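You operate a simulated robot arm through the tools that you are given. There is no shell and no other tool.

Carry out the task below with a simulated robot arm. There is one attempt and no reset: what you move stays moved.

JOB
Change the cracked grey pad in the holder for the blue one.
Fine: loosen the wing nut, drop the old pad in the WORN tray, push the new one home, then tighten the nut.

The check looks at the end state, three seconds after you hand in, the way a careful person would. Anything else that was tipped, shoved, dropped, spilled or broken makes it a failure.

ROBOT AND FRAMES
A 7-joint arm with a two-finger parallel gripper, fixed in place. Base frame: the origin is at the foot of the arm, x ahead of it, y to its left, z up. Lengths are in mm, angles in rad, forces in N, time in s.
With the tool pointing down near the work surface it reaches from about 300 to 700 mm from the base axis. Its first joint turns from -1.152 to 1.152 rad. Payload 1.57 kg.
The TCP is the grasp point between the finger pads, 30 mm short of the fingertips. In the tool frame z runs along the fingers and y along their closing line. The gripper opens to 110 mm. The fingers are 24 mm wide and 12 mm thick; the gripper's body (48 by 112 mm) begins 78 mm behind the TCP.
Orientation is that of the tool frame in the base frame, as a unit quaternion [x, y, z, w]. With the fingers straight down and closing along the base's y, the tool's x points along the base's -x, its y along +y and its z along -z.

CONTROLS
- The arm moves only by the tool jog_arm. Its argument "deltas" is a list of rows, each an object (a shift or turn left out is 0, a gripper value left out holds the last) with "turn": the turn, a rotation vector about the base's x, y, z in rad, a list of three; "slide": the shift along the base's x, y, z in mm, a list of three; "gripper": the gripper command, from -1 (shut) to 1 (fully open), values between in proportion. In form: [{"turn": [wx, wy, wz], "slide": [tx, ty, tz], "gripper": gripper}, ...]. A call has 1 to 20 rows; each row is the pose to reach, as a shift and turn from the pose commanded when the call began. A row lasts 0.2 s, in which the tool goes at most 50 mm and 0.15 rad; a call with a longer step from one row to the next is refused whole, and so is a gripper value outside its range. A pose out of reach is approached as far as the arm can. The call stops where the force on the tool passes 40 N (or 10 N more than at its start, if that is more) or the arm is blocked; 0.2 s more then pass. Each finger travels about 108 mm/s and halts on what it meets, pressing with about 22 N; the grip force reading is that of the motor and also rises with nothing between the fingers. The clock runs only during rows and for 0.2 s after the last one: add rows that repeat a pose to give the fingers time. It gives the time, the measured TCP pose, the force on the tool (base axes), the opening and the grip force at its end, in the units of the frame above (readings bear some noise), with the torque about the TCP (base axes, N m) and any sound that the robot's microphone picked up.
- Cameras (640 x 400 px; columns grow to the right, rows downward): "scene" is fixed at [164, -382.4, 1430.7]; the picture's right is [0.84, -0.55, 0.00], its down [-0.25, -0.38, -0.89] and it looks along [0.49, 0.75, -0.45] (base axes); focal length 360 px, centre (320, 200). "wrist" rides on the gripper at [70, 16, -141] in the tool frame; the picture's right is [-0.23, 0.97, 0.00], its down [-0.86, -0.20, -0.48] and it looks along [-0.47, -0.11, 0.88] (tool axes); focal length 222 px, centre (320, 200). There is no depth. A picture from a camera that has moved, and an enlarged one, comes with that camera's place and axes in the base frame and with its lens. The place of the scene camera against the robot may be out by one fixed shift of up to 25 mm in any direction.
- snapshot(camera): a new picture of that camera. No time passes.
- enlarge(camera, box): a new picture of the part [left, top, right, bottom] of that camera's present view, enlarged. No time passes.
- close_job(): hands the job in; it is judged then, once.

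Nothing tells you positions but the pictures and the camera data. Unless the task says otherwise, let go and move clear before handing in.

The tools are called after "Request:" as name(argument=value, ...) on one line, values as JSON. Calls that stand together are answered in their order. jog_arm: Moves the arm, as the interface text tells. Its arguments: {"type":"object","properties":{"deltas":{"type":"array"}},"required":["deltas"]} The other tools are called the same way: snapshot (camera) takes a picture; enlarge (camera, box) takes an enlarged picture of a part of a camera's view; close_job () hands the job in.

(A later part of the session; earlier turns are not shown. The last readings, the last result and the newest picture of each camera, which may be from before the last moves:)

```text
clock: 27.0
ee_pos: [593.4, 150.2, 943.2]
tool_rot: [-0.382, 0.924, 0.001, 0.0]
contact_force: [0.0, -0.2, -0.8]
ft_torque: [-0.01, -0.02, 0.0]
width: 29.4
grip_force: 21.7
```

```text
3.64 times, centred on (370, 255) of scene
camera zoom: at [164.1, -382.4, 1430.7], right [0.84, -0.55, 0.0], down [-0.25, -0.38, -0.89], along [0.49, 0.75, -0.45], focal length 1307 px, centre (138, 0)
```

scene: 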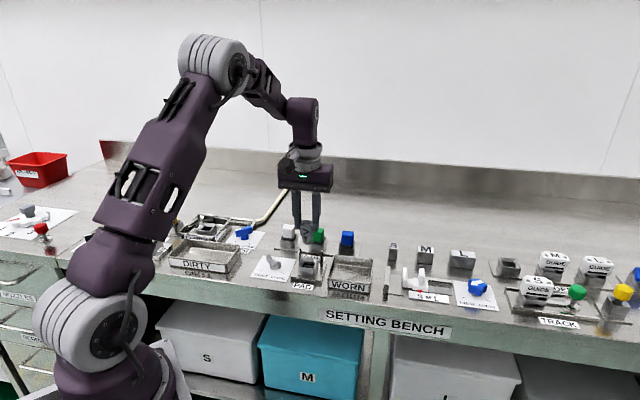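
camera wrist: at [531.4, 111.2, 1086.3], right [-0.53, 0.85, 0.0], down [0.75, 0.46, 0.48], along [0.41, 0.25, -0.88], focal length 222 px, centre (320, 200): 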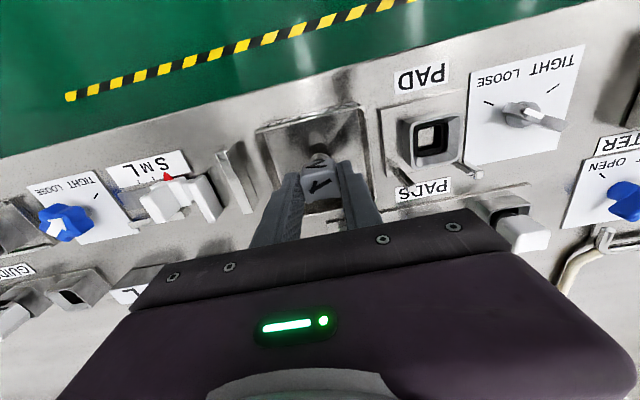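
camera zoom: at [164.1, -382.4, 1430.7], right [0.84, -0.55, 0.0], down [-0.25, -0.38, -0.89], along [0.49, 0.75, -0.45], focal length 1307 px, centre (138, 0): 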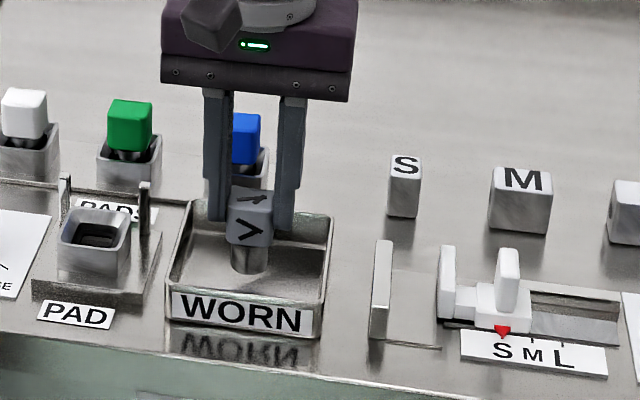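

It hangs inside the tray. I'll lower slowly until it touches the floor.

Request:
jog_arm(deltas=[{"slide": [0, 0, -2]}, {"slide": [0, 0, -4]}, {"slide": [0, 0, -6]}, {"slide": [0, 0, -8]}])

Request:
enlarge(camera="scene", box=[320, 230, 400, 300])

```text
clock: 28.0
ee_pos: [592.5, 149.3, 935.3]
tool_rot: [-0.382, 0.924, 0.0, 0.0]
contact_force: [-0.1, 0.6, -0.9]
ft_torque: [0.0, -0.02, 0.0]
width: 29.1
grip_force: 22.1
```

```text
5.71 times, centred on (360, 265) of scene
camera zoom: at [164.1, -382.4, 1430.7], right [0.84, -0.55, 0.0], down [-0.25, -0.38, -0.89], along [0.49, 0.75, -0.45], focal length 2054 px, centre (91, -171)
```

zoom: 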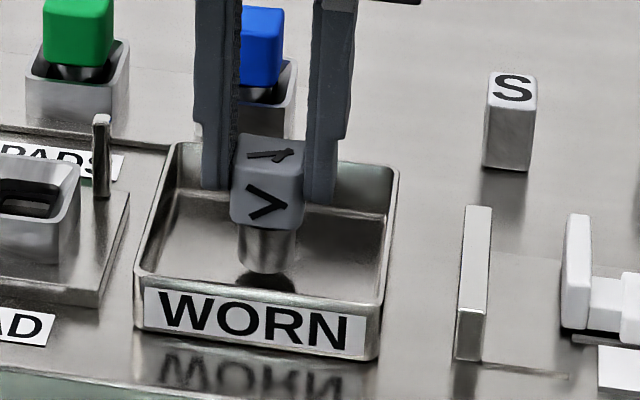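

Request:
jog_arm(deltas=[{"slide": [0, 0, -1]}, {"slide": [0, 0, -2]}, {"slide": [0, 0, -3]}, {"slide": [0, 0, -3]}])

Request:
enlarge(camera="scene", box=[340, 250, 380, 290])

```text
clock: 29.0
ee_pos: [591.3, 150.8, 934.3]
tool_rot: [-0.383, 0.924, 0.0, 0.001]
contact_force: [-0.6, 0.5, -0.2]
ft_torque: [-0.04, 0.04, -0.03]
width: 29.1
grip_force: 22.4
```

```text
10.00 times, centred on (360, 270) of scene
camera zoom: at [164.1, -382.4, 1430.7], right [0.84, -0.55, 0.0], down [-0.25, -0.38, -0.89], along [0.49, 0.75, -0.45], focal length 3595 px, centre (-80, -500)
```

zoom: 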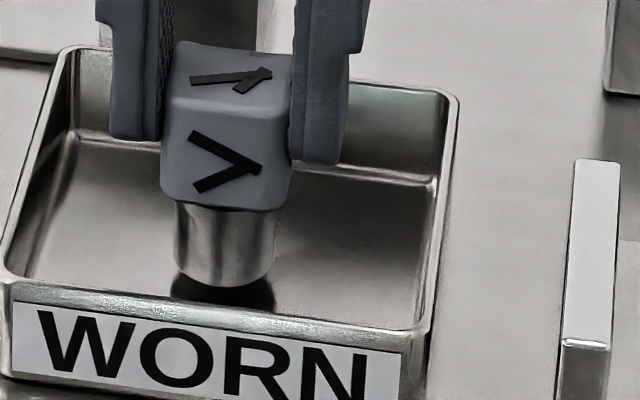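

Request:
jog_arm(deltas=[{"slide": [0, 0, -1]}, {"slide": [0, 0, -2]}, {"slide": [0, 0, -3]}, {"slide": [0, 0, -4]}, {"slide": [0, 0, -4]}])

Request:
enlarge(camera="scene", box=[340, 250, 380, 290])

```text
clock: 30.2
ee_pos: [592.8, 150.6, 930.5]
tool_rot: [-0.383, 0.924, -0.001, 0.001]
contact_force: [-6.9, -0.7, 26.3]
ft_torque: [0.04, 0.43, 0.0]
width: 29.1
grip_force: 22.1
```

```text
10.00 times, centred on (360, 270) of scene
camera zoom: at [163.4, -382.5, 1430.7], right [0.84, -0.55, 0.0], down [-0.25, -0.38, -0.89], along [0.49, 0.75, -0.45], focal length 3595 px, centre (-80, -500)
```

zoom: 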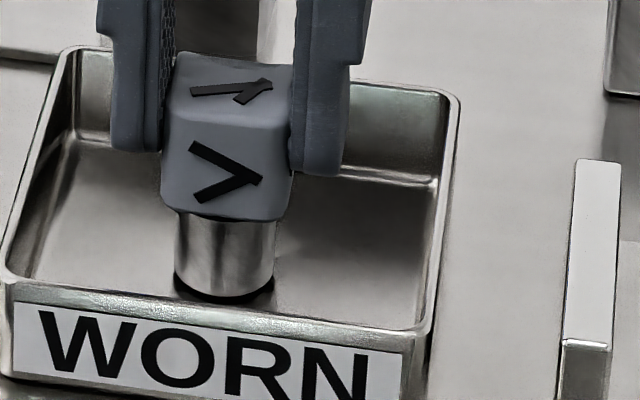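

It is standing on the tray floor. I'll ease off 1 mm, open, and lift away.

Request:
jog_arm(deltas=[{"slide": [0, 0, 1]}, {"slide": [0, 0, 1], "gripper": -0.1}, {"slide": [0, 0, 1], "gripper": -0.1}, {"slide": [0, 0, 1]}, {"slide": [0, 0, 20]}, {"slide": [0, 0, 50]}, {"slide": [0, 0, 85]}, {"slide": [0, 0, 85]}])

Request:
snapshot(camera="wrist")

Request:
enlarge(camera="scene", box=[260, 200, 420, 310])

```text
clock: 32.0
ee_pos: [594.1, 149.7, 1013.0]
tool_rot: [-0.382, 0.924, 0.001, 0.0]
contact_force: [-0.5, -0.9, 0.9]
ft_torque: [0.04, 0.0, -0.02]
width: 49.7
grip_force: 0.1
```

```text
taken
camera wrist: at [532.2, 111.1, 1157.1], right [-0.53, 0.85, 0.0], down [0.75, 0.46, 0.48], along [0.41, 0.25, -0.88], focal length 222 px, centre (320, 200)
```

wrist: 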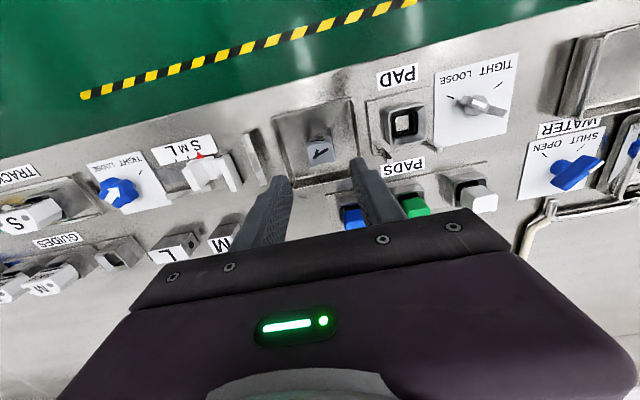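

```text
3.64 times, centred on (340, 255) of scene
camera zoom: at [164.0, -382.4, 1430.7], right [0.84, -0.55, 0.0], down [-0.25, -0.38, -0.89], along [0.49, 0.75, -0.45], focal length 1307 px, centre (247, 0)
```

zoom: 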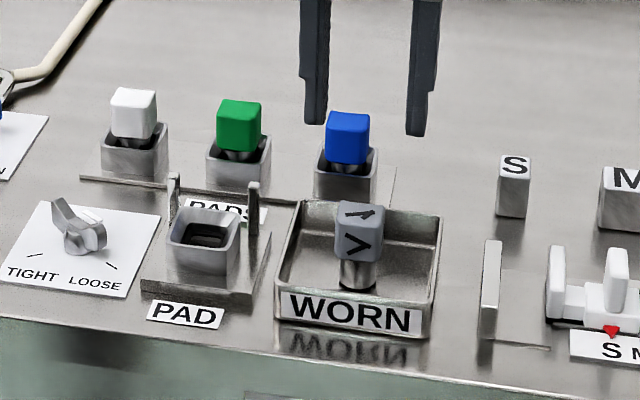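

The grey pad stands in the WORN tray. The blue pad should be near (652, 239), so I'll move over it and check.

Request:
jog_arm(deltas=[{"slide": [12, 18, 0]}, {"slide": [24, 36, 0]}, {"slide": [36, 54, 0]}, {"slide": [48, 72, 0]}, {"slide": [59, 89, 0]}, {"slide": [59, 89, 0]}, {"slide": [59, 89, 0]}])

Request:
snapshot(camera="wrist")

Request:
enlarge(camera="wrist", box=[240, 110, 400, 210])

Request:
enlarge(camera="scene", box=[280, 160, 420, 280])

```text
clock: 33.6
ee_pos: [638.4, 230.1, 1014.2]
tool_rot: [-0.383, 0.924, 0.0, 0.0]
contact_force: [-0.3, -0.4, 0.0]
ft_torque: [-0.01, -0.01, 0.0]
width: 49.5
grip_force: 0.0
out of reach, approached as far as the arm can: row 4, 5, 6, 7
```

```text
taken
camera wrist: at [576.9, 192.2, 1157.7], right [-0.53, 0.85, 0.0], down [0.75, 0.46, 0.48], along [0.41, 0.25, -0.88], focal length 222 px, centre (320, 200)
```

wrist: 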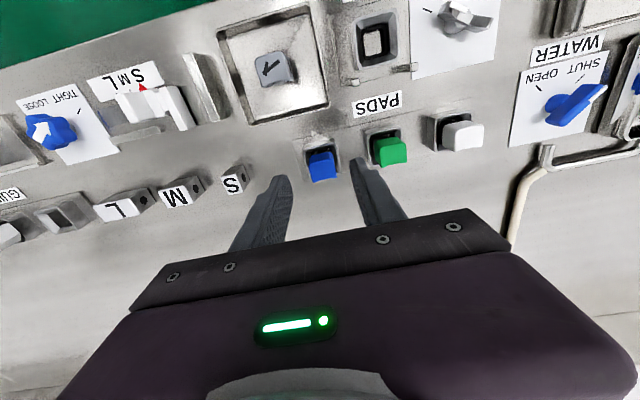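

```text
4.00 times, centred on (320, 160) of wrist
camera zoom: at [576.9, 192.2, 1157.7], right [-0.53, 0.85, 0.0], down [0.75, 0.46, 0.48], along [0.41, 0.25, -0.88], focal length 888 px, centre (320, 360)
```

zoom: 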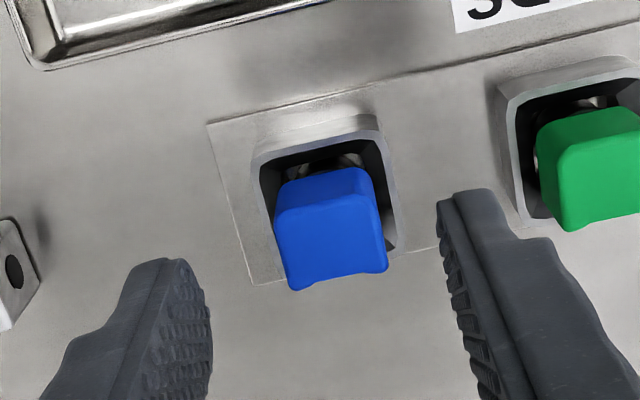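

```text
3.33 times, centred on (350, 220) of scene
camera zoom: at [164.0, -382.4, 1430.7], right [0.84, -0.55, 0.0], down [-0.25, -0.38, -0.89], along [0.49, 0.75, -0.45], focal length 1198 px, centre (220, 133)
```

zoom: 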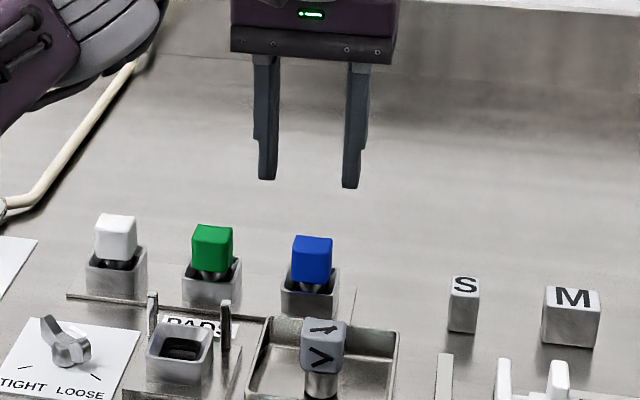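

At this height the arm stops about 17 mm short of the blue pad. It should reach further lower down, so I'll descend while staying above the pad's top.

Request:
jog_arm(deltas=[{"slide": [0, 0, -15]}, {"slide": [0, 0, -30]}, {"slide": [0, 0, -45]}, {"slide": [0, 0, -45]}])

Request:
enlarge(camera="wrist", box=[240, 110, 400, 210])

```text
clock: 34.6
ee_pos: [638.4, 232.3, 969.4]
tool_rot: [-0.383, 0.924, 0.0, 0.0]
contact_force: [0.4, -0.7, 0.6]
ft_torque: [-0.01, 0.02, 0.01]
width: 49.3
grip_force: 0.0
```

```text
4.00 times, centred on (320, 160) of wrist
camera zoom: at [577.6, 193.7, 1112.2], right [-0.53, 0.85, 0.0], down [0.75, 0.46, 0.48], along [0.41, 0.25, -0.88], focal length 888 px, centre (320, 360)
```

zoom: 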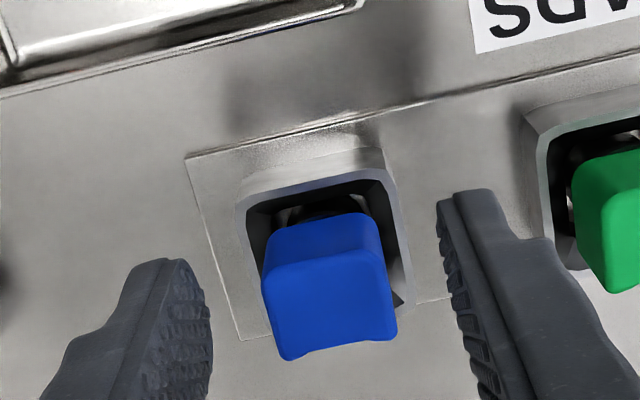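

Request:
jog_arm(deltas=[{"slide": [4, 3, -5]}, {"slide": [8, 7, -10]}, {"slide": [12.3, 10.3, -12]}, {"slide": [12.3, 10.3, -12]}])

Request:
enlarge(camera="wrist", box=[240, 110, 400, 210])

Request:
enlarge(camera="scene", box=[290, 180, 410, 280])

```text
clock: 35.6
ee_pos: [645.3, 239.5, 956.9]
tool_rot: [-0.383, 0.924, 0.0, 0.0]
contact_force: [0.2, -0.1, -0.6]
ft_torque: [0.0, 0.01, 0.0]
width: 49.6
grip_force: 0.0
out of reach, approached as far as the arm can: row 2, 3, 4
```

```text
4.00 times, centred on (320, 160) of wrist
camera zoom: at [584.6, 201.5, 1100.6], right [-0.53, 0.85, 0.0], down [0.75, 0.46, 0.48], along [0.41, 0.25, -0.88], focal length 888 px, centre (320, 360)
```

zoom: 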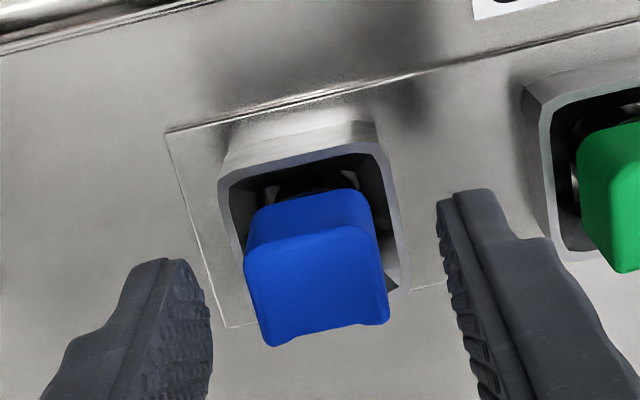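

```text
4.00 times, centred on (350, 230) of scene
camera zoom: at [164.0, -382.4, 1430.7], right [0.84, -0.55, 0.0], down [-0.25, -0.38, -0.89], along [0.49, 0.75, -0.45], focal length 1438 px, centre (200, 80)
```

zoom: 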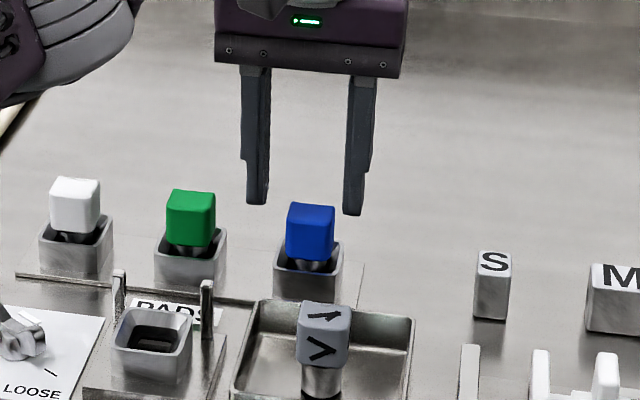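

Request:
jog_arm(deltas=[{"slide": [1.5, -0.5, -7]}, {"slide": [3, 1, -14]}, {"slide": [4, 2, -20]}, {"slide": [4, 2, -20]}])

Request:
enlarge(camera="wrist", box=[240, 110, 400, 210])

Request:
enlarge(camera="scene", box=[310, 200, 390, 270])

```text
clock: 36.6
ee_pos: [648.3, 240.5, 937.3]
tool_rot: [-0.382, 0.924, 0.0, 0.0]
contact_force: [0.2, -1.0, 0.7]
ft_torque: [-0.02, 0.01, 0.03]
width: 49.4
grip_force: 0.0
```

```text
4.00 times, centred on (320, 160) of wrist
camera zoom: at [586.7, 202.6, 1081.2], right [-0.53, 0.85, 0.0], down [0.75, 0.46, 0.48], along [0.41, 0.25, -0.88], focal length 888 px, centre (320, 360)
```

zoom: 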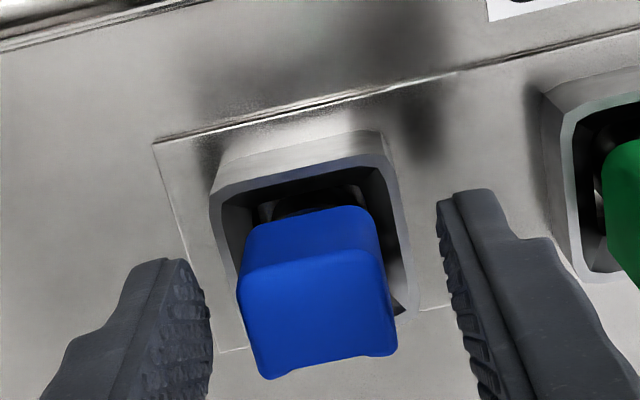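

```text
5.71 times, centred on (350, 235) of scene
camera zoom: at [164.0, -382.4, 1430.7], right [0.84, -0.55, 0.0], down [-0.25, -0.38, -0.89], along [0.49, 0.75, -0.45], focal length 2054 px, centre (149, 0)
```

zoom: 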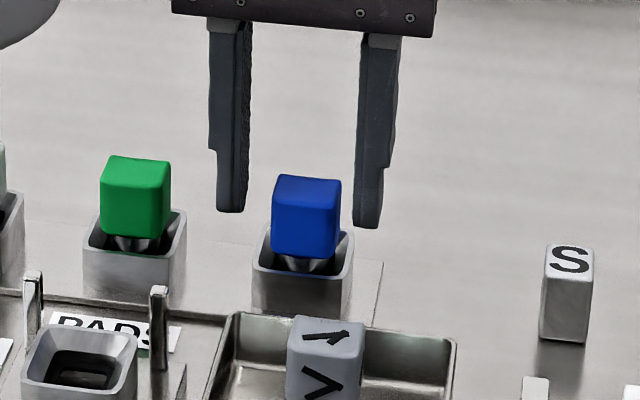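

The blue pad sits about 2 mm to the bench right of the tool centre and at the same height the grey one was. I'll shift, drop 1 mm, and close.

Request:
jog_arm(deltas=[{"slide": [1.4, -1.4, 0]}, {"slide": [1.4, -1.4, -1]}, {"slide": [1.4, -1.4, -1], "gripper": -1}, {"slide": [1.4, -1.4, -1], "gripper": -1}, {"slide": [1.4, -1.4, -1], "gripper": -1}, {"slide": [1.4, -1.4, -1], "gripper": -1}])

Request:
enlarge(camera="wrist", box=[240, 110, 400, 210])

Request:
enlarge(camera="scene", box=[310, 200, 390, 270])

```text
clock: 38.0
ee_pos: [648.9, 238.9, 936.2]
tool_rot: [-0.382, 0.924, 0.001, 0.0]
contact_force: [-1.2, -0.2, 0.2]
ft_torque: [0.04, -0.02, -0.04]
width: 29.3
grip_force: 21.5
```

```text
4.00 times, centred on (320, 160) of wrist
camera zoom: at [587.7, 200.8, 1079.8], right [-0.53, 0.85, 0.0], down [0.75, 0.46, 0.48], along [0.41, 0.25, -0.88], focal length 888 px, centre (320, 360)
```

zoom: 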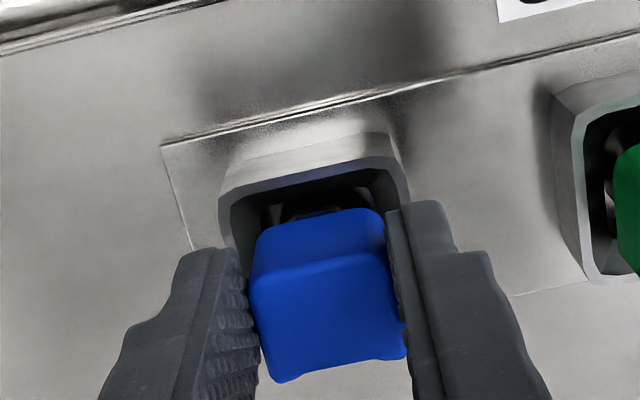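

```text
5.71 times, centred on (350, 235) of scene
camera zoom: at [164.0, -382.4, 1430.7], right [0.84, -0.55, 0.0], down [-0.25, -0.38, -0.89], along [0.49, 0.75, -0.45], focal length 2054 px, centre (149, 0)
```

zoom: 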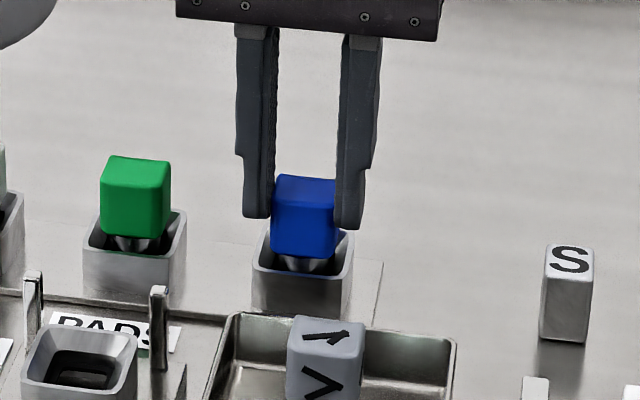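

The blue pad is gripped, but lifting straight up would run past the reach limit and drag the pad sideways. I'll reopen, lean the tool about 7° outward about the closing axis (the finger faces stay parallel to the pad), and regrip so there is reach in hand.

Request:
jog_arm(deltas=[{"gripper": -0.1}, {"gripper": -0.1}, {"turn": [0.0212, -0.0212, 0], "slide": [0, 0, 0.5]}, {"turn": [0.0424, -0.0424, 0], "slide": [0.5, 0.5, 1]}, {"turn": [0.0636, -0.0636, 0], "slide": [1, 1, 1]}, {"turn": [0.0849, -0.0849, 0], "slide": [1.5, 1.5, 1]}, {"turn": [0.0849, -0.0849, 0], "slide": [1.5, 1.5, 1]}])

Request:
enlarge(camera="wrist", box=[240, 110, 400, 210])

Request:
enlarge(camera="scene", box=[310, 200, 390, 270])

```text
clock: 39.6
ee_pos: [652.8, 241.0, 936.0]
tool_rot: [-0.382, 0.922, 0.023, 0.056]
contact_force: [0.6, -1.3, 0.2]
ft_torque: [0.0, -0.01, -0.03]
width: 49.6
grip_force: 0.0
```

```text
4.00 times, centred on (320, 160) of wrist
camera zoom: at [580.4, 191.8, 1071.0], right [-0.53, 0.85, 0.03], down [0.7, 0.42, 0.58], along [0.48, 0.32, -0.82], focal length 888 px, centre (320, 360)
```

zoom: 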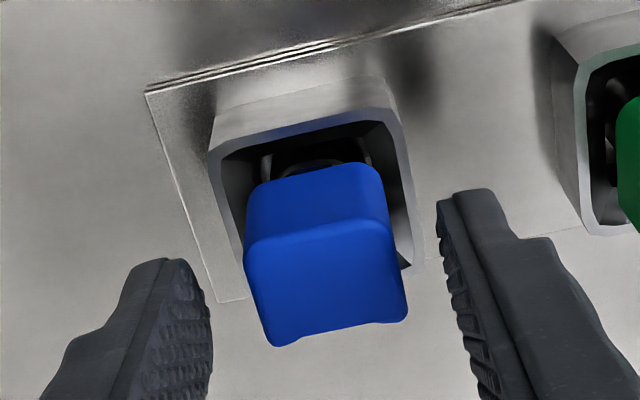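

```text
5.71 times, centred on (350, 235) of scene
camera zoom: at [164.0, -382.4, 1430.7], right [0.84, -0.55, 0.0], down [-0.25, -0.38, -0.89], along [0.49, 0.75, -0.45], focal length 2054 px, centre (149, 0)
```

zoom: 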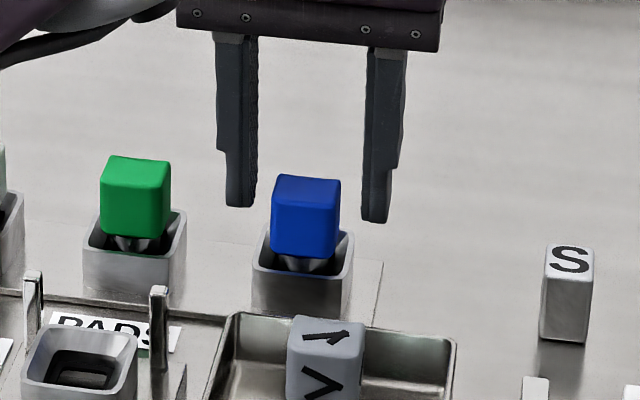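

Request:
jog_arm(deltas=[{"slide": [-1.4, -1.4, -0.5]}, {"slide": [-1.4, -1.4, -0.5], "gripper": -1}, {"slide": [-1.4, -1.4, -0.5], "gripper": -1}, {"slide": [-1.4, -1.4, -0.5], "gripper": -1}, {"slide": [-1.4, -1.4, -0.5], "gripper": -1}])

Request:
enlarge(camera="wrist", box=[240, 110, 400, 210])

```text
clock: 40.8
ee_pos: [650.4, 241.2, 937.3]
tool_rot: [-0.382, 0.922, 0.023, 0.055]
contact_force: [1.0, -0.4, 2.6]
ft_torque: [0.04, -0.11, 0.0]
width: 29.3
grip_force: 22.0
```

```text
4.00 times, centred on (320, 160) of wrist
camera zoom: at [578.7, 190.9, 1070.8], right [-0.53, 0.85, 0.03], down [0.7, 0.42, 0.58], along [0.48, 0.32, -0.82], focal length 888 px, centre (320, 360)
```

zoom: 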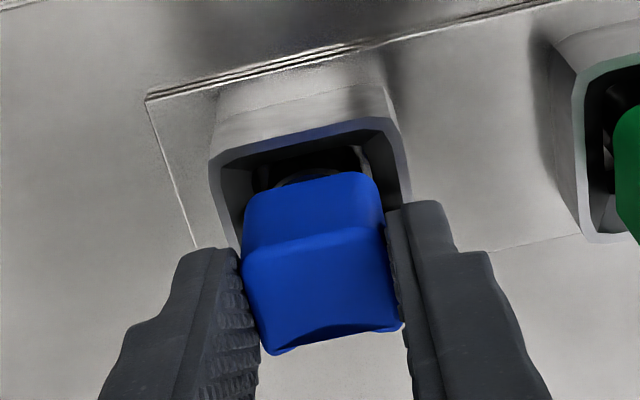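

Gripped square with the lean. I'll lift straight up.

Request:
jog_arm(deltas=[{"slide": [0, 0, 4]}, {"slide": [0, 0, 10]}, {"slide": [0, 0, 18]}, {"slide": [0, 0, 28]}, {"slide": [0, 0, 38]}, {"slide": [0, 0, 50]}, {"slide": [0, 0, 62]}, {"slide": [0, 0, 72]}, {"slide": [0, 0, 72]}])

Request:
enlarge(camera="wrist", box=[240, 110, 400, 210])

Request:
enlarge(camera="scene", box=[300, 160, 400, 270])

```text
clock: 42.8
ee_pos: [651.6, 239.8, 1008.4]
tool_rot: [-0.382, 0.922, 0.023, 0.055]
contact_force: [0.5, 0.8, -0.5]
ft_torque: [0.0, -0.01, -0.02]
width: 29.2
grip_force: 22.3
```

```text
4.00 times, centred on (320, 160) of wrist
camera zoom: at [578.8, 190.2, 1143.0], right [-0.53, 0.85, 0.03], down [0.7, 0.42, 0.58], along [0.48, 0.32, -0.82], focal length 888 px, centre (320, 360)
```

zoom: 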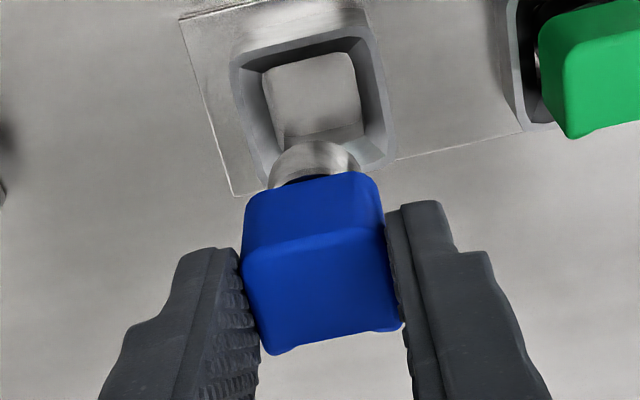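

```text
3.64 times, centred on (350, 215) of scene
camera zoom: at [164.1, -382.4, 1430.7], right [0.84, -0.55, 0.0], down [-0.25, -0.38, -0.89], along [0.49, 0.75, -0.45], focal length 1307 px, centre (211, 146)
```

zoom: 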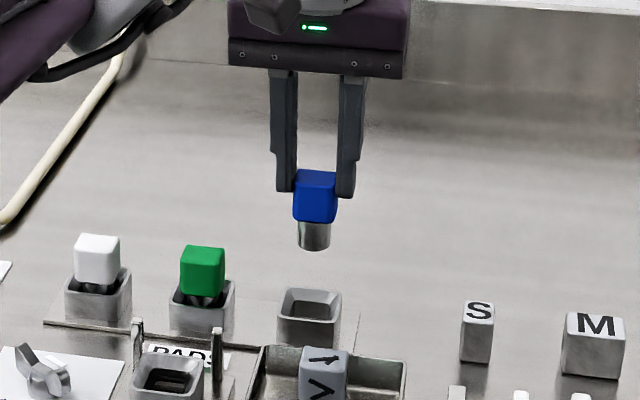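

The blue pad is out and upright. This view of the spare socket gives me a reference, so I'll carry the pad to the same relative position above the holder and compare.

Request:
jog_arm(deltas=[{"slide": [-15, -2.3, 6]}, {"slide": [-34, -5.1, 10]}, {"slide": [-54, -8.2, 10]}, {"slide": [-74, -11.3, 10]}, {"slide": [-94, -14.3, 10]}, {"slide": [-114, -17.4, 10]}, {"slide": [-127, -19.4, 10]}, {"slide": [-134, -20.4, 5]}, {"slide": [-134, -20.4, 0]}, {"slide": [-134, -20.4, 0]}])

Request:
enlarge(camera="wrist", box=[240, 110, 400, 210])

Request:
enlarge(camera="scene", box=[260, 180, 380, 300])

```text
clock: 45.0
ee_pos: [515.6, 219.4, 1009.2]
tool_rot: [-0.383, 0.922, 0.023, 0.056]
contact_force: [0.1, -0.1, -1.2]
ft_torque: [-0.01, 0.02, -0.04]
width: 29.1
grip_force: 21.8
```

```text
4.00 times, centred on (320, 160) of wrist
camera zoom: at [443.6, 169.0, 1142.7], right [-0.53, 0.85, 0.03], down [0.7, 0.42, 0.58], along [0.48, 0.32, -0.82], focal length 888 px, centre (320, 360)
```

zoom: 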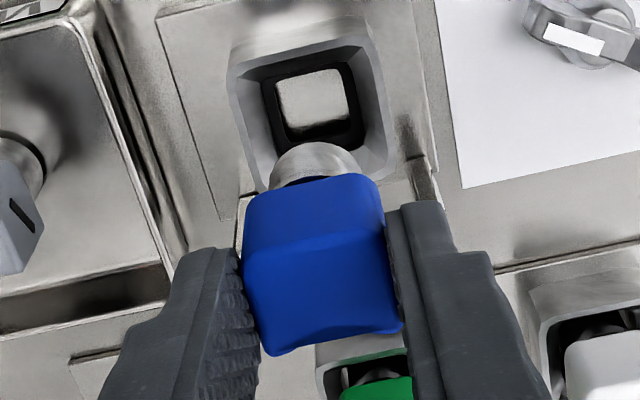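

```text
3.33 times, centred on (320, 240) of scene
camera zoom: at [164.1, -382.4, 1430.7], right [0.84, -0.55, 0.0], down [-0.25, -0.38, -0.89], along [0.49, 0.75, -0.45], focal length 1198 px, centre (320, 67)
```

zoom: 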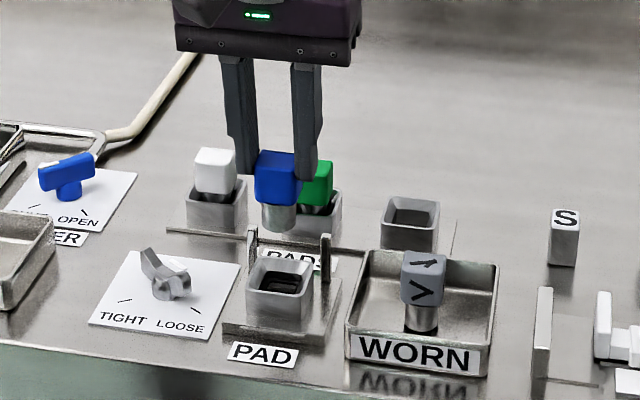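

The scene view shows good lateral alignment, and the holder's rim is about 10 mm higher than the spare's. After a ~1.5 mm correction I'll descend to just above the rim and recheck.

Request:
jog_arm(deltas=[{"slide": [-0.3, -1.7, -10]}, {"slide": [-0.3, -1.7, -20]}, {"slide": [-0.3, -1.7, -27]}, {"slide": [-0.3, -1.7, -27]}])

Request:
enlarge(camera="wrist", box=[240, 110, 400, 210])

Request:
enlarge(camera="scene", box=[280, 220, 340, 290])

```text
clock: 46.0
ee_pos: [516.9, 217.7, 981.5]
tool_rot: [-0.381, 0.923, 0.023, 0.056]
contact_force: [-0.1, 0.3, -0.6]
ft_torque: [0.03, -0.02, -0.02]
width: 29.3
grip_force: 21.8
```

```text
4.00 times, centred on (320, 160) of wrist
camera zoom: at [444.2, 168.1, 1115.5], right [-0.53, 0.85, 0.03], down [0.7, 0.42, 0.58], along [0.48, 0.32, -0.82], focal length 888 px, centre (320, 360)
```

zoom: 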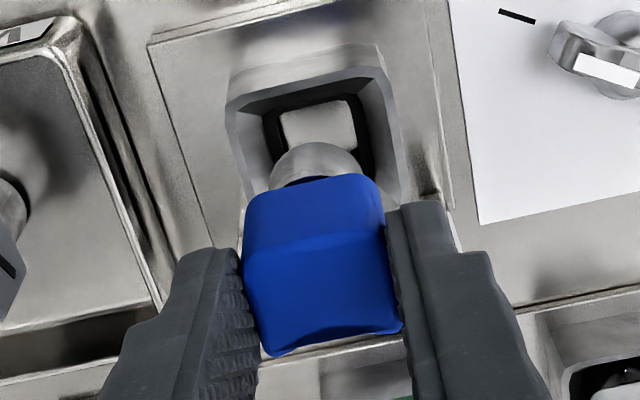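

```text
5.71 times, centred on (310, 255) of scene
camera zoom: at [164.1, -382.4, 1430.7], right [0.84, -0.55, 0.0], down [-0.25, -0.38, -0.89], along [0.49, 0.75, -0.45], focal length 2054 px, centre (377, -114)
```

zoom: 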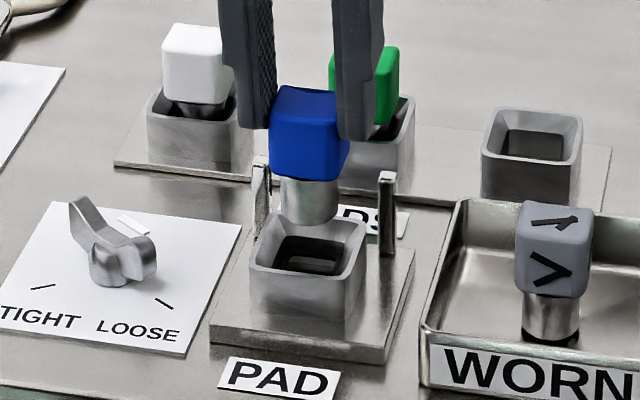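

Request:
enlarge(camera="wrist", box=[285, 120, 355, 164])

Request:
enlarge(camera="scene", box=[290, 240, 330, 280])

```text
9.09 times, centred on (320, 142) of wrist
camera zoom: at [444.2, 168.1, 1115.5], right [-0.53, 0.85, 0.03], down [0.7, 0.42, 0.58], along [0.48, 0.32, -0.82], focal length 2019 px, centre (320, 727)
```

zoom: 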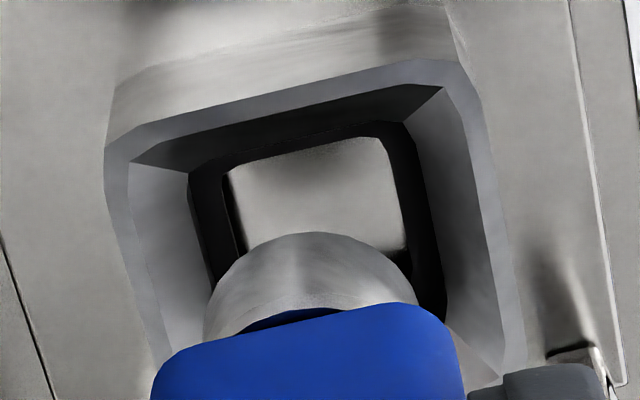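

```text
10.00 times, centred on (310, 260) of scene
camera zoom: at [164.1, -382.4, 1430.7], right [0.84, -0.55, 0.0], down [-0.25, -0.38, -0.89], along [0.49, 0.75, -0.45], focal length 3595 px, centre (420, -400)
```

zoom: 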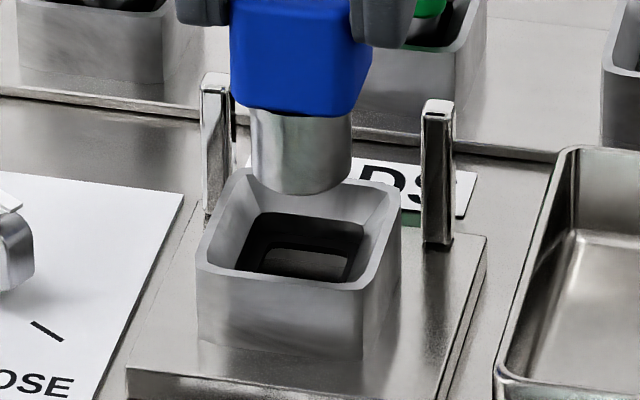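

The stem is centred over the socket to within roughly 1–2 mm, and the socket has a tapered mouth. I'll descend slowly and watch the side forces.

Request:
jog_arm(deltas=[{"slide": [-0.2, 0.2, -4]}, {"slide": [-0.3, 0.3, -8]}, {"slide": [-0.3, 0.3, -12]}, {"slide": [-0.3, 0.3, -14]}])

Request:
enlarge(camera="wrist", box=[280, 130, 360, 180])

Request:
enlarge(camera="scene", box=[290, 240, 330, 280])

```text
clock: 47.0
ee_pos: [516.3, 218.5, 967.9]
tool_rot: [-0.382, 0.922, 0.023, 0.055]
contact_force: [-0.5, -0.2, -1.3]
ft_torque: [0.02, -0.01, 0.0]
width: 29.2
grip_force: 22.0
```

```text
8.00 times, centred on (320, 155) of wrist
camera zoom: at [444.2, 168.4, 1101.5], right [-0.53, 0.85, 0.03], down [0.7, 0.42, 0.58], along [0.48, 0.32, -0.82], focal length 1777 px, centre (320, 560)
```

zoom: 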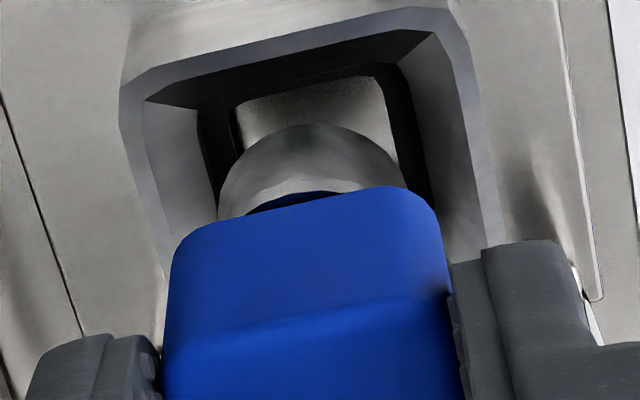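

```text
10.00 times, centred on (310, 260) of scene
camera zoom: at [164.1, -382.4, 1430.7], right [0.84, -0.55, 0.0], down [-0.25, -0.38, -0.89], along [0.49, 0.75, -0.45], focal length 3595 px, centre (420, -400)
```

zoom: 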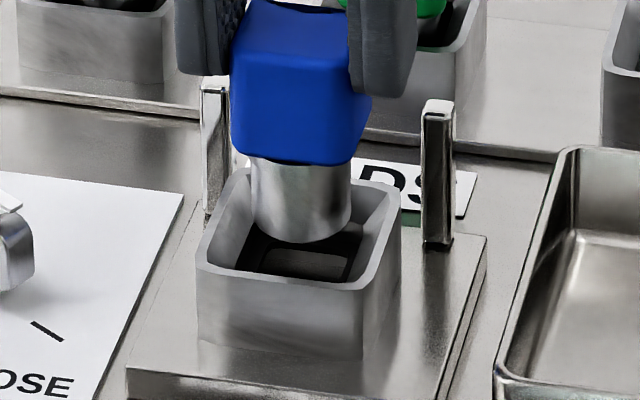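

Request:
jog_arm(deltas=[{"slide": [-0.3, -0.3, -2]}, {"slide": [-0.3, -0.3, -4]}, {"slide": [-0.3, -0.3, -6]}, {"slide": [-0.3, -0.3, -8]}, {"slide": [-0.3, -0.3, -9]}])

Request:
enlarge(camera="wrist", box=[280, 130, 360, 180])

Request:
enlarge(camera="scene", box=[290, 240, 330, 280])

```text
clock: 48.2
ee_pos: [515.5, 218.6, 959.4]
tool_rot: [-0.382, 0.922, 0.022, 0.055]
contact_force: [-0.7, 0.0, -1.0]
ft_torque: [0.03, 0.02, 0.02]
width: 29.3
grip_force: 22.4
```

```text
8.00 times, centred on (320, 155) of wrist
camera zoom: at [443.6, 168.2, 1092.9], right [-0.53, 0.85, 0.03], down [0.7, 0.42, 0.58], along [0.48, 0.32, -0.82], focal length 1777 px, centre (320, 560)
```

zoom: 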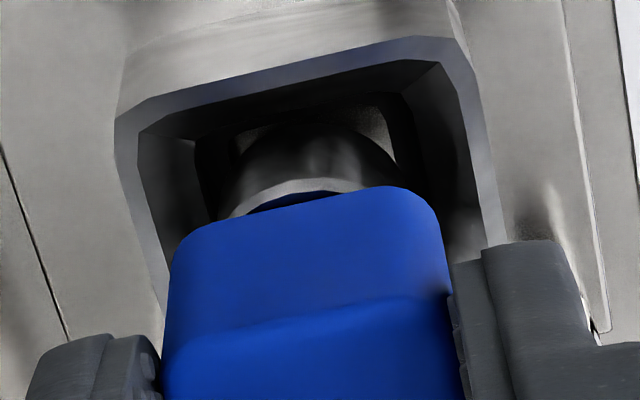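

```text
10.00 times, centred on (310, 260) of scene
camera zoom: at [164.1, -382.4, 1430.7], right [0.84, -0.55, 0.0], down [-0.25, -0.38, -0.89], along [0.49, 0.75, -0.45], focal length 3595 px, centre (420, -400)
```

zoom: 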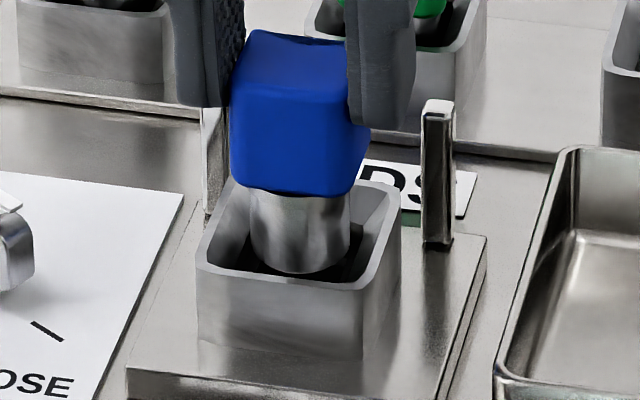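

Still no contact forces and the stem is at the bore. I'll continue down.

Request:
jog_arm(deltas=[{"slide": [0.1, 0, -1.5]}, {"slide": [0.2, 0, -3]}, {"slide": [0.2, 0, -4.5]}, {"slide": [0.2, 0, -6]}, {"slide": [0.2, 0, -7.5]}, {"slide": [0.2, 0, -9]}])

Request:
enlarge(camera="wrist", box=[240, 110, 400, 210])

Request:
enlarge(camera="scene", box=[270, 220, 350, 290])

```text
clock: 49.6
ee_pos: [515.5, 217.2, 949.8]
tool_rot: [-0.382, 0.922, 0.024, 0.055]
contact_force: [-0.3, 0.2, -0.4]
ft_torque: [0.05, -0.02, 0.02]
width: 29.0
grip_force: 22.0
```

```text
4.00 times, centred on (320, 160) of wrist
camera zoom: at [443.9, 168.1, 1083.8], right [-0.53, 0.85, 0.03], down [0.7, 0.42, 0.58], along [0.48, 0.32, -0.82], focal length 888 px, centre (320, 360)
```

zoom: 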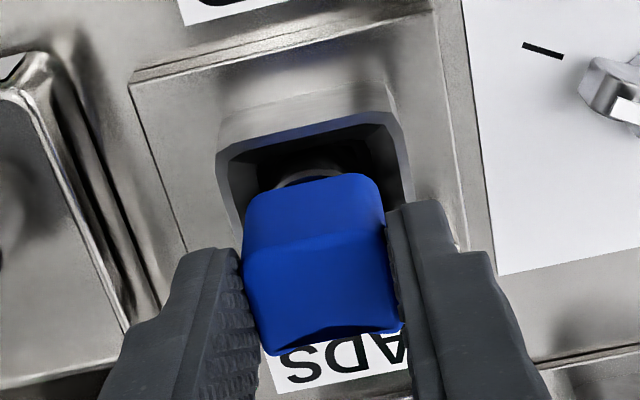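

```text
5.71 times, centred on (310, 255) of scene
camera zoom: at [164.1, -382.4, 1430.7], right [0.84, -0.55, 0.0], down [-0.25, -0.38, -0.89], along [0.49, 0.75, -0.45], focal length 2054 px, centre (377, -114)
```

zoom: 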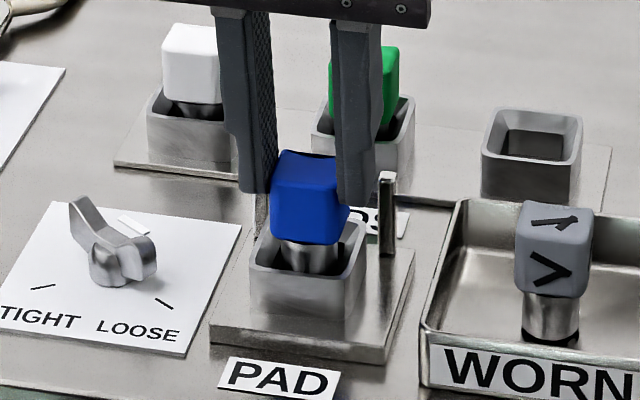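

It entered the bore freely. It is about 6 mm above where the grey pad sat, so I'll press down until it seats.

Request:
jog_arm(deltas=[{"slide": [0, 0, -1.5]}, {"slide": [0, 0, -3]}, {"slide": [0, 0, -4.5]}, {"slide": [0, 0, -5.5]}, {"slide": [0, 0, -6.5]}, {"slide": [0, 0, -7.5]}])

Request:
enlarge(camera="wrist", box=[240, 110, 400, 210])

Request:
enlarge(camera="scene", box=[270, 220, 350, 290])

```text
clock: 51.0
ee_pos: [516.2, 218.2, 943.6]
tool_rot: [-0.382, 0.922, 0.022, 0.057]
contact_force: [-8.0, -8.0, 35.0]
ft_torque: [-0.09, 0.26, 0.0]
width: 29.5
grip_force: 22.1
```

```text
4.00 times, centred on (320, 160) of wrist
camera zoom: at [443.5, 168.4, 1077.4], right [-0.53, 0.85, 0.03], down [0.7, 0.42, 0.58], along [0.48, 0.33, -0.81], focal length 888 px, centre (320, 360)
```

zoom: 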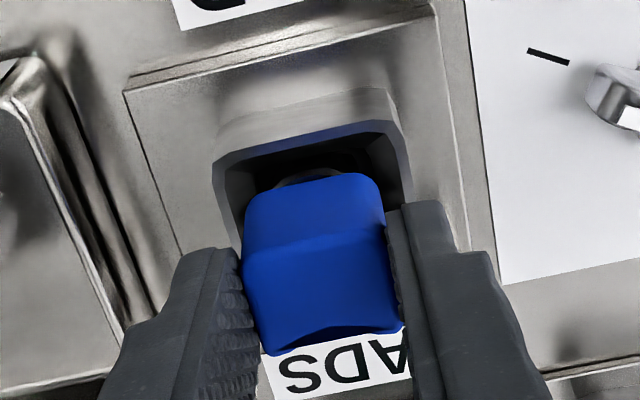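

```text
5.71 times, centred on (310, 255) of scene
camera zoom: at [163.2, -382.9, 1430.6], right [0.84, -0.55, 0.0], down [-0.25, -0.38, -0.89], along [0.49, 0.75, -0.45], focal length 2054 px, centre (377, -114)
```

zoom: 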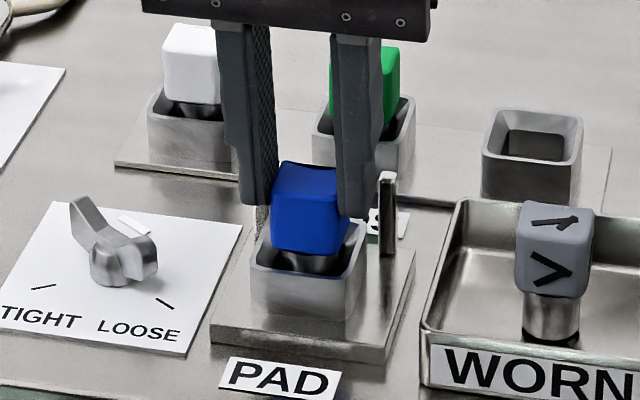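

It has seated with 35 N at the predicted height. I'll relax, open, and lift to compare its height with the grey pad's.

Request:
jog_arm(deltas=[{"slide": [0, 0, 0.8]}, {"slide": [0, 0, 0.8], "gripper": -0.1}, {"slide": [0, 0, 0.8], "gripper": -0.1}, {"slide": [0, 0, 0.8]}, {"slide": [0, 0, 15]}, {"slide": [0, 0, 40]}, {"slide": [0, 0, 70]}, {"slide": [0, 0, 70]}])

Request:
enlarge(camera="wrist", box=[240, 110, 400, 210])

Request:
enlarge(camera="scene", box=[280, 230, 340, 290])

```text
clock: 52.8
ee_pos: [514.6, 219.4, 1013.5]
tool_rot: [-0.382, 0.922, 0.023, 0.055]
contact_force: [-0.1, 0.5, 0.3]
ft_torque: [0.0, -0.04, 0.02]
width: 49.5
grip_force: 0.0
```

```text
4.00 times, centred on (320, 160) of wrist
camera zoom: at [442.4, 167.9, 1147.6], right [-0.53, 0.85, 0.03], down [0.7, 0.42, 0.58], along [0.48, 0.32, -0.82], focal length 888 px, centre (320, 360)
```

zoom: 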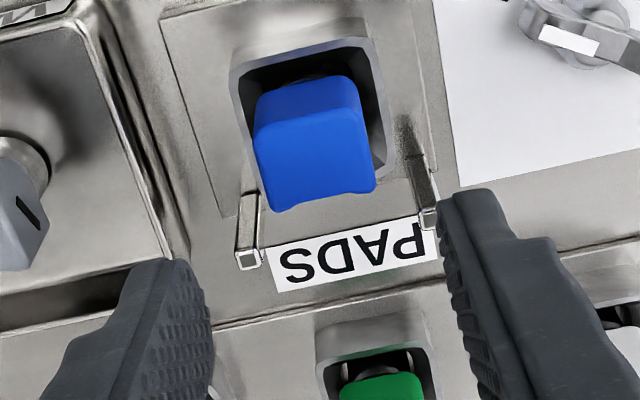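

```text
6.67 times, centred on (310, 260) of scene
camera zoom: at [164.0, -382.4, 1430.7], right [0.84, -0.55, 0.0], down [-0.25, -0.38, -0.89], along [0.49, 0.75, -0.45], focal length 2397 px, centre (387, -200)
```

zoom: 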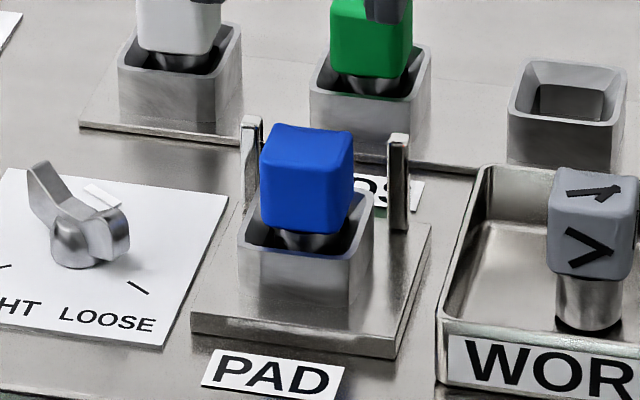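

The blue pad sits at the same height and position as the grey one did, so it is home. Next I'll straighten the tool and go back to the wing nut.

Request:
jog_arm(deltas=[{"turn": [-0.0424, 0.0424, 0], "slide": [0, 0, 10]}, {"turn": [-0.0849, 0.0849, 0], "slide": [0, 0, 20]}, {"turn": [-0.0849, 0.0849, 0], "slide": [-15, 15, 20]}, {"turn": [-0.0849, 0.0849, 0], "slide": [-30, 34, 20]}, {"turn": [-0.0849, 0.0849, 0], "slide": [-45, 52, 20]}, {"turn": [-0.0849, 0.0849, 0], "slide": [-58, 66, 20]}, {"turn": [-0.0849, 0.0849, 0], "slide": [-58, 66, 20]}])

Request:
jog_arm(deltas=[{"turn": [0, 0, 0.13]}, {"turn": [0, 0, 0.26]}, {"turn": [0, 0, 0.39]}, {"turn": [0, 0, 0.52]}, {"turn": [0, 0, 0.65]}, {"turn": [0, 0, 0.78]}, {"turn": [0, 0, 0.91]}, {"turn": [0, 0, 1.04], "slide": [0, 0, -20]}, {"turn": [0, 0, 1.045], "slide": [0, 0, -50]}, {"turn": [0, 0, 1.045], "slide": [0, 0, -50]}])

Request:
enlarge(camera="wrist", box=[240, 110, 400, 210])

Request:
enlarge(camera="scene", box=[220, 180, 380, 300])

```text
clock: 54.4
ee_pos: [457.2, 284.3, 1033.7]
tool_rot: [-0.383, 0.924, 0.0, -0.001]
contact_force: [1.0, 0.4, 0.2]
ft_torque: [0.02, 0.02, -0.01]
width: 49.6
grip_force: 0.2
```

```text
clock: 56.6
ee_pos: [459.9, 285.0, 982.2]
tool_rot: [0.793, -0.609, 0.0, 0.0]
contact_force: [-0.7, 1.0, 0.0]
ft_torque: [-0.02, 0.02, 0.03]
width: 49.5
grip_force: 0.0
```

```text
4.00 times, centred on (320, 160) of wrist
camera zoom: at [461.6, 212.0, 1124.5], right [-1.0, -0.03, 0.0], down [-0.03, 0.88, 0.48], along [-0.01, 0.48, -0.88], focal length 888 px, centre (320, 360)
```

zoom: 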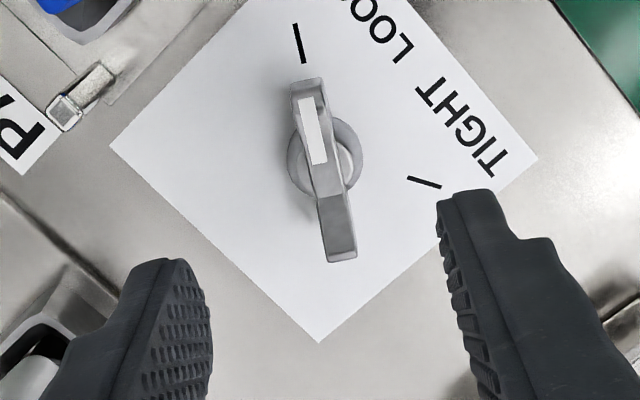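

```text
3.33 times, centred on (300, 240) of scene
camera zoom: at [164.0, -382.4, 1430.7], right [0.84, -0.55, 0.0], down [-0.25, -0.38, -0.89], along [0.49, 0.75, -0.45], focal length 1198 px, centre (387, 67)
```

zoom: 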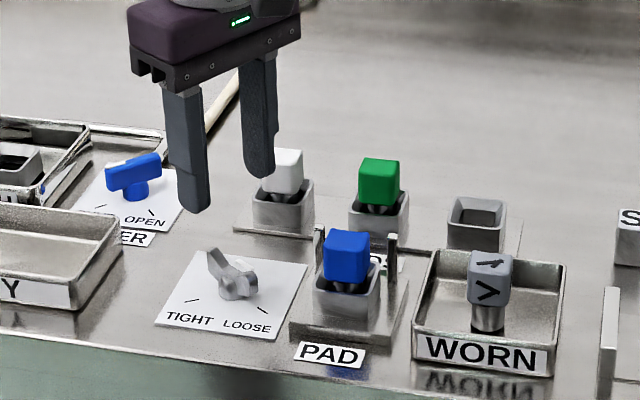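

The wing is centred as before, so I'll descend and grip it.

Request:
jog_arm(deltas=[{"slide": [-1.5, -0.3, -25]}, {"slide": [-1.5, -0.3, -50]}, {"slide": [-1.5, -0.3, -62]}, {"slide": [-1.5, -0.3, -71]}, {"slide": [-1.5, -0.3, -71]}])

Request:
enlarge(camera="wrist", box=[260, 120, 380, 210])

```text
clock: 57.8
ee_pos: [457.5, 283.2, 910.1]
tool_rot: [0.793, -0.609, -0.001, 0.0]
contact_force: [-0.3, -0.6, 0.0]
ft_torque: [-0.02, 0.0, -0.01]
width: 49.4
grip_force: 0.0
```

```text
4.44 times, centred on (320, 165) of wrist
camera zoom: at [459.7, 211.5, 1054.1], right [-1.0, -0.03, 0.0], down [-0.03, 0.88, 0.48], along [-0.01, 0.48, -0.88], focal length 987 px, centre (320, 356)
```

zoom: 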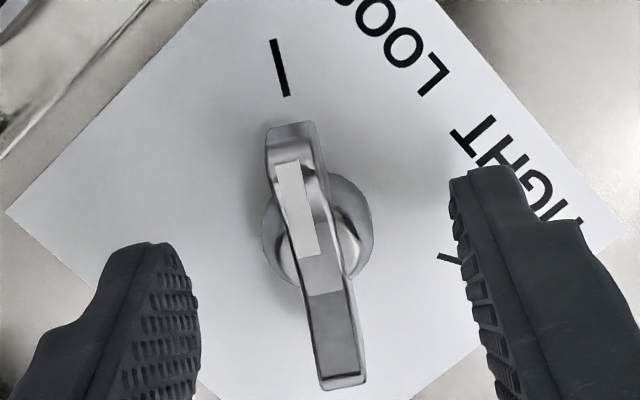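

Request:
jog_arm(deltas=[{"gripper": -1}, {"gripper": -1}, {"gripper": -1}, {"gripper": -1}])

```text
clock: 58.8
ee_pos: [457.9, 283.2, 911.5]
tool_rot: [0.793, -0.609, 0.0, 0.0]
contact_force: [7.4, 2.9, -5.2]
ft_torque: [0.11, -0.14, 0.01]
width: 8.9
grip_force: 27.0
```

The grip is good with a low load. I'll turn clockwise toward TIGHT.

Request:
jog_arm(deltas=[{"turn": [0, 0, -0.1], "slide": [0.4, 0.2, 0]}, {"turn": [0, 0, -0.2], "slide": [0.4, 0.2, 0]}, {"turn": [0, 0, -0.3], "slide": [0.4, 0.3, 0]}, {"turn": [0, 0, -0.4], "slide": [0.4, 0.4, 0]}, {"turn": [0, 0, -0.5], "slide": [0.3, 0.5, 0]}, {"turn": [0, 0, -0.6], "slide": [0.2, 0.6, 0]}, {"turn": [0, 0, -0.7], "slide": [0.1, 0.7, 0]}, {"turn": [0, 0, -0.8], "slide": [0, 0.8, 0]}, {"turn": [0, 0, -0.9], "slide": [0, 0.8, 0]}])

```text
clock: 60.8
ee_pos: [457.8, 283.7, 909.4]
tool_rot: [-0.448, 0.894, 0.0, 0.001]
contact_force: [12.2, -7.6, 0.6]
ft_torque: [-0.55, 0.12, -0.03]
width: 8.8
grip_force: 27.5
```

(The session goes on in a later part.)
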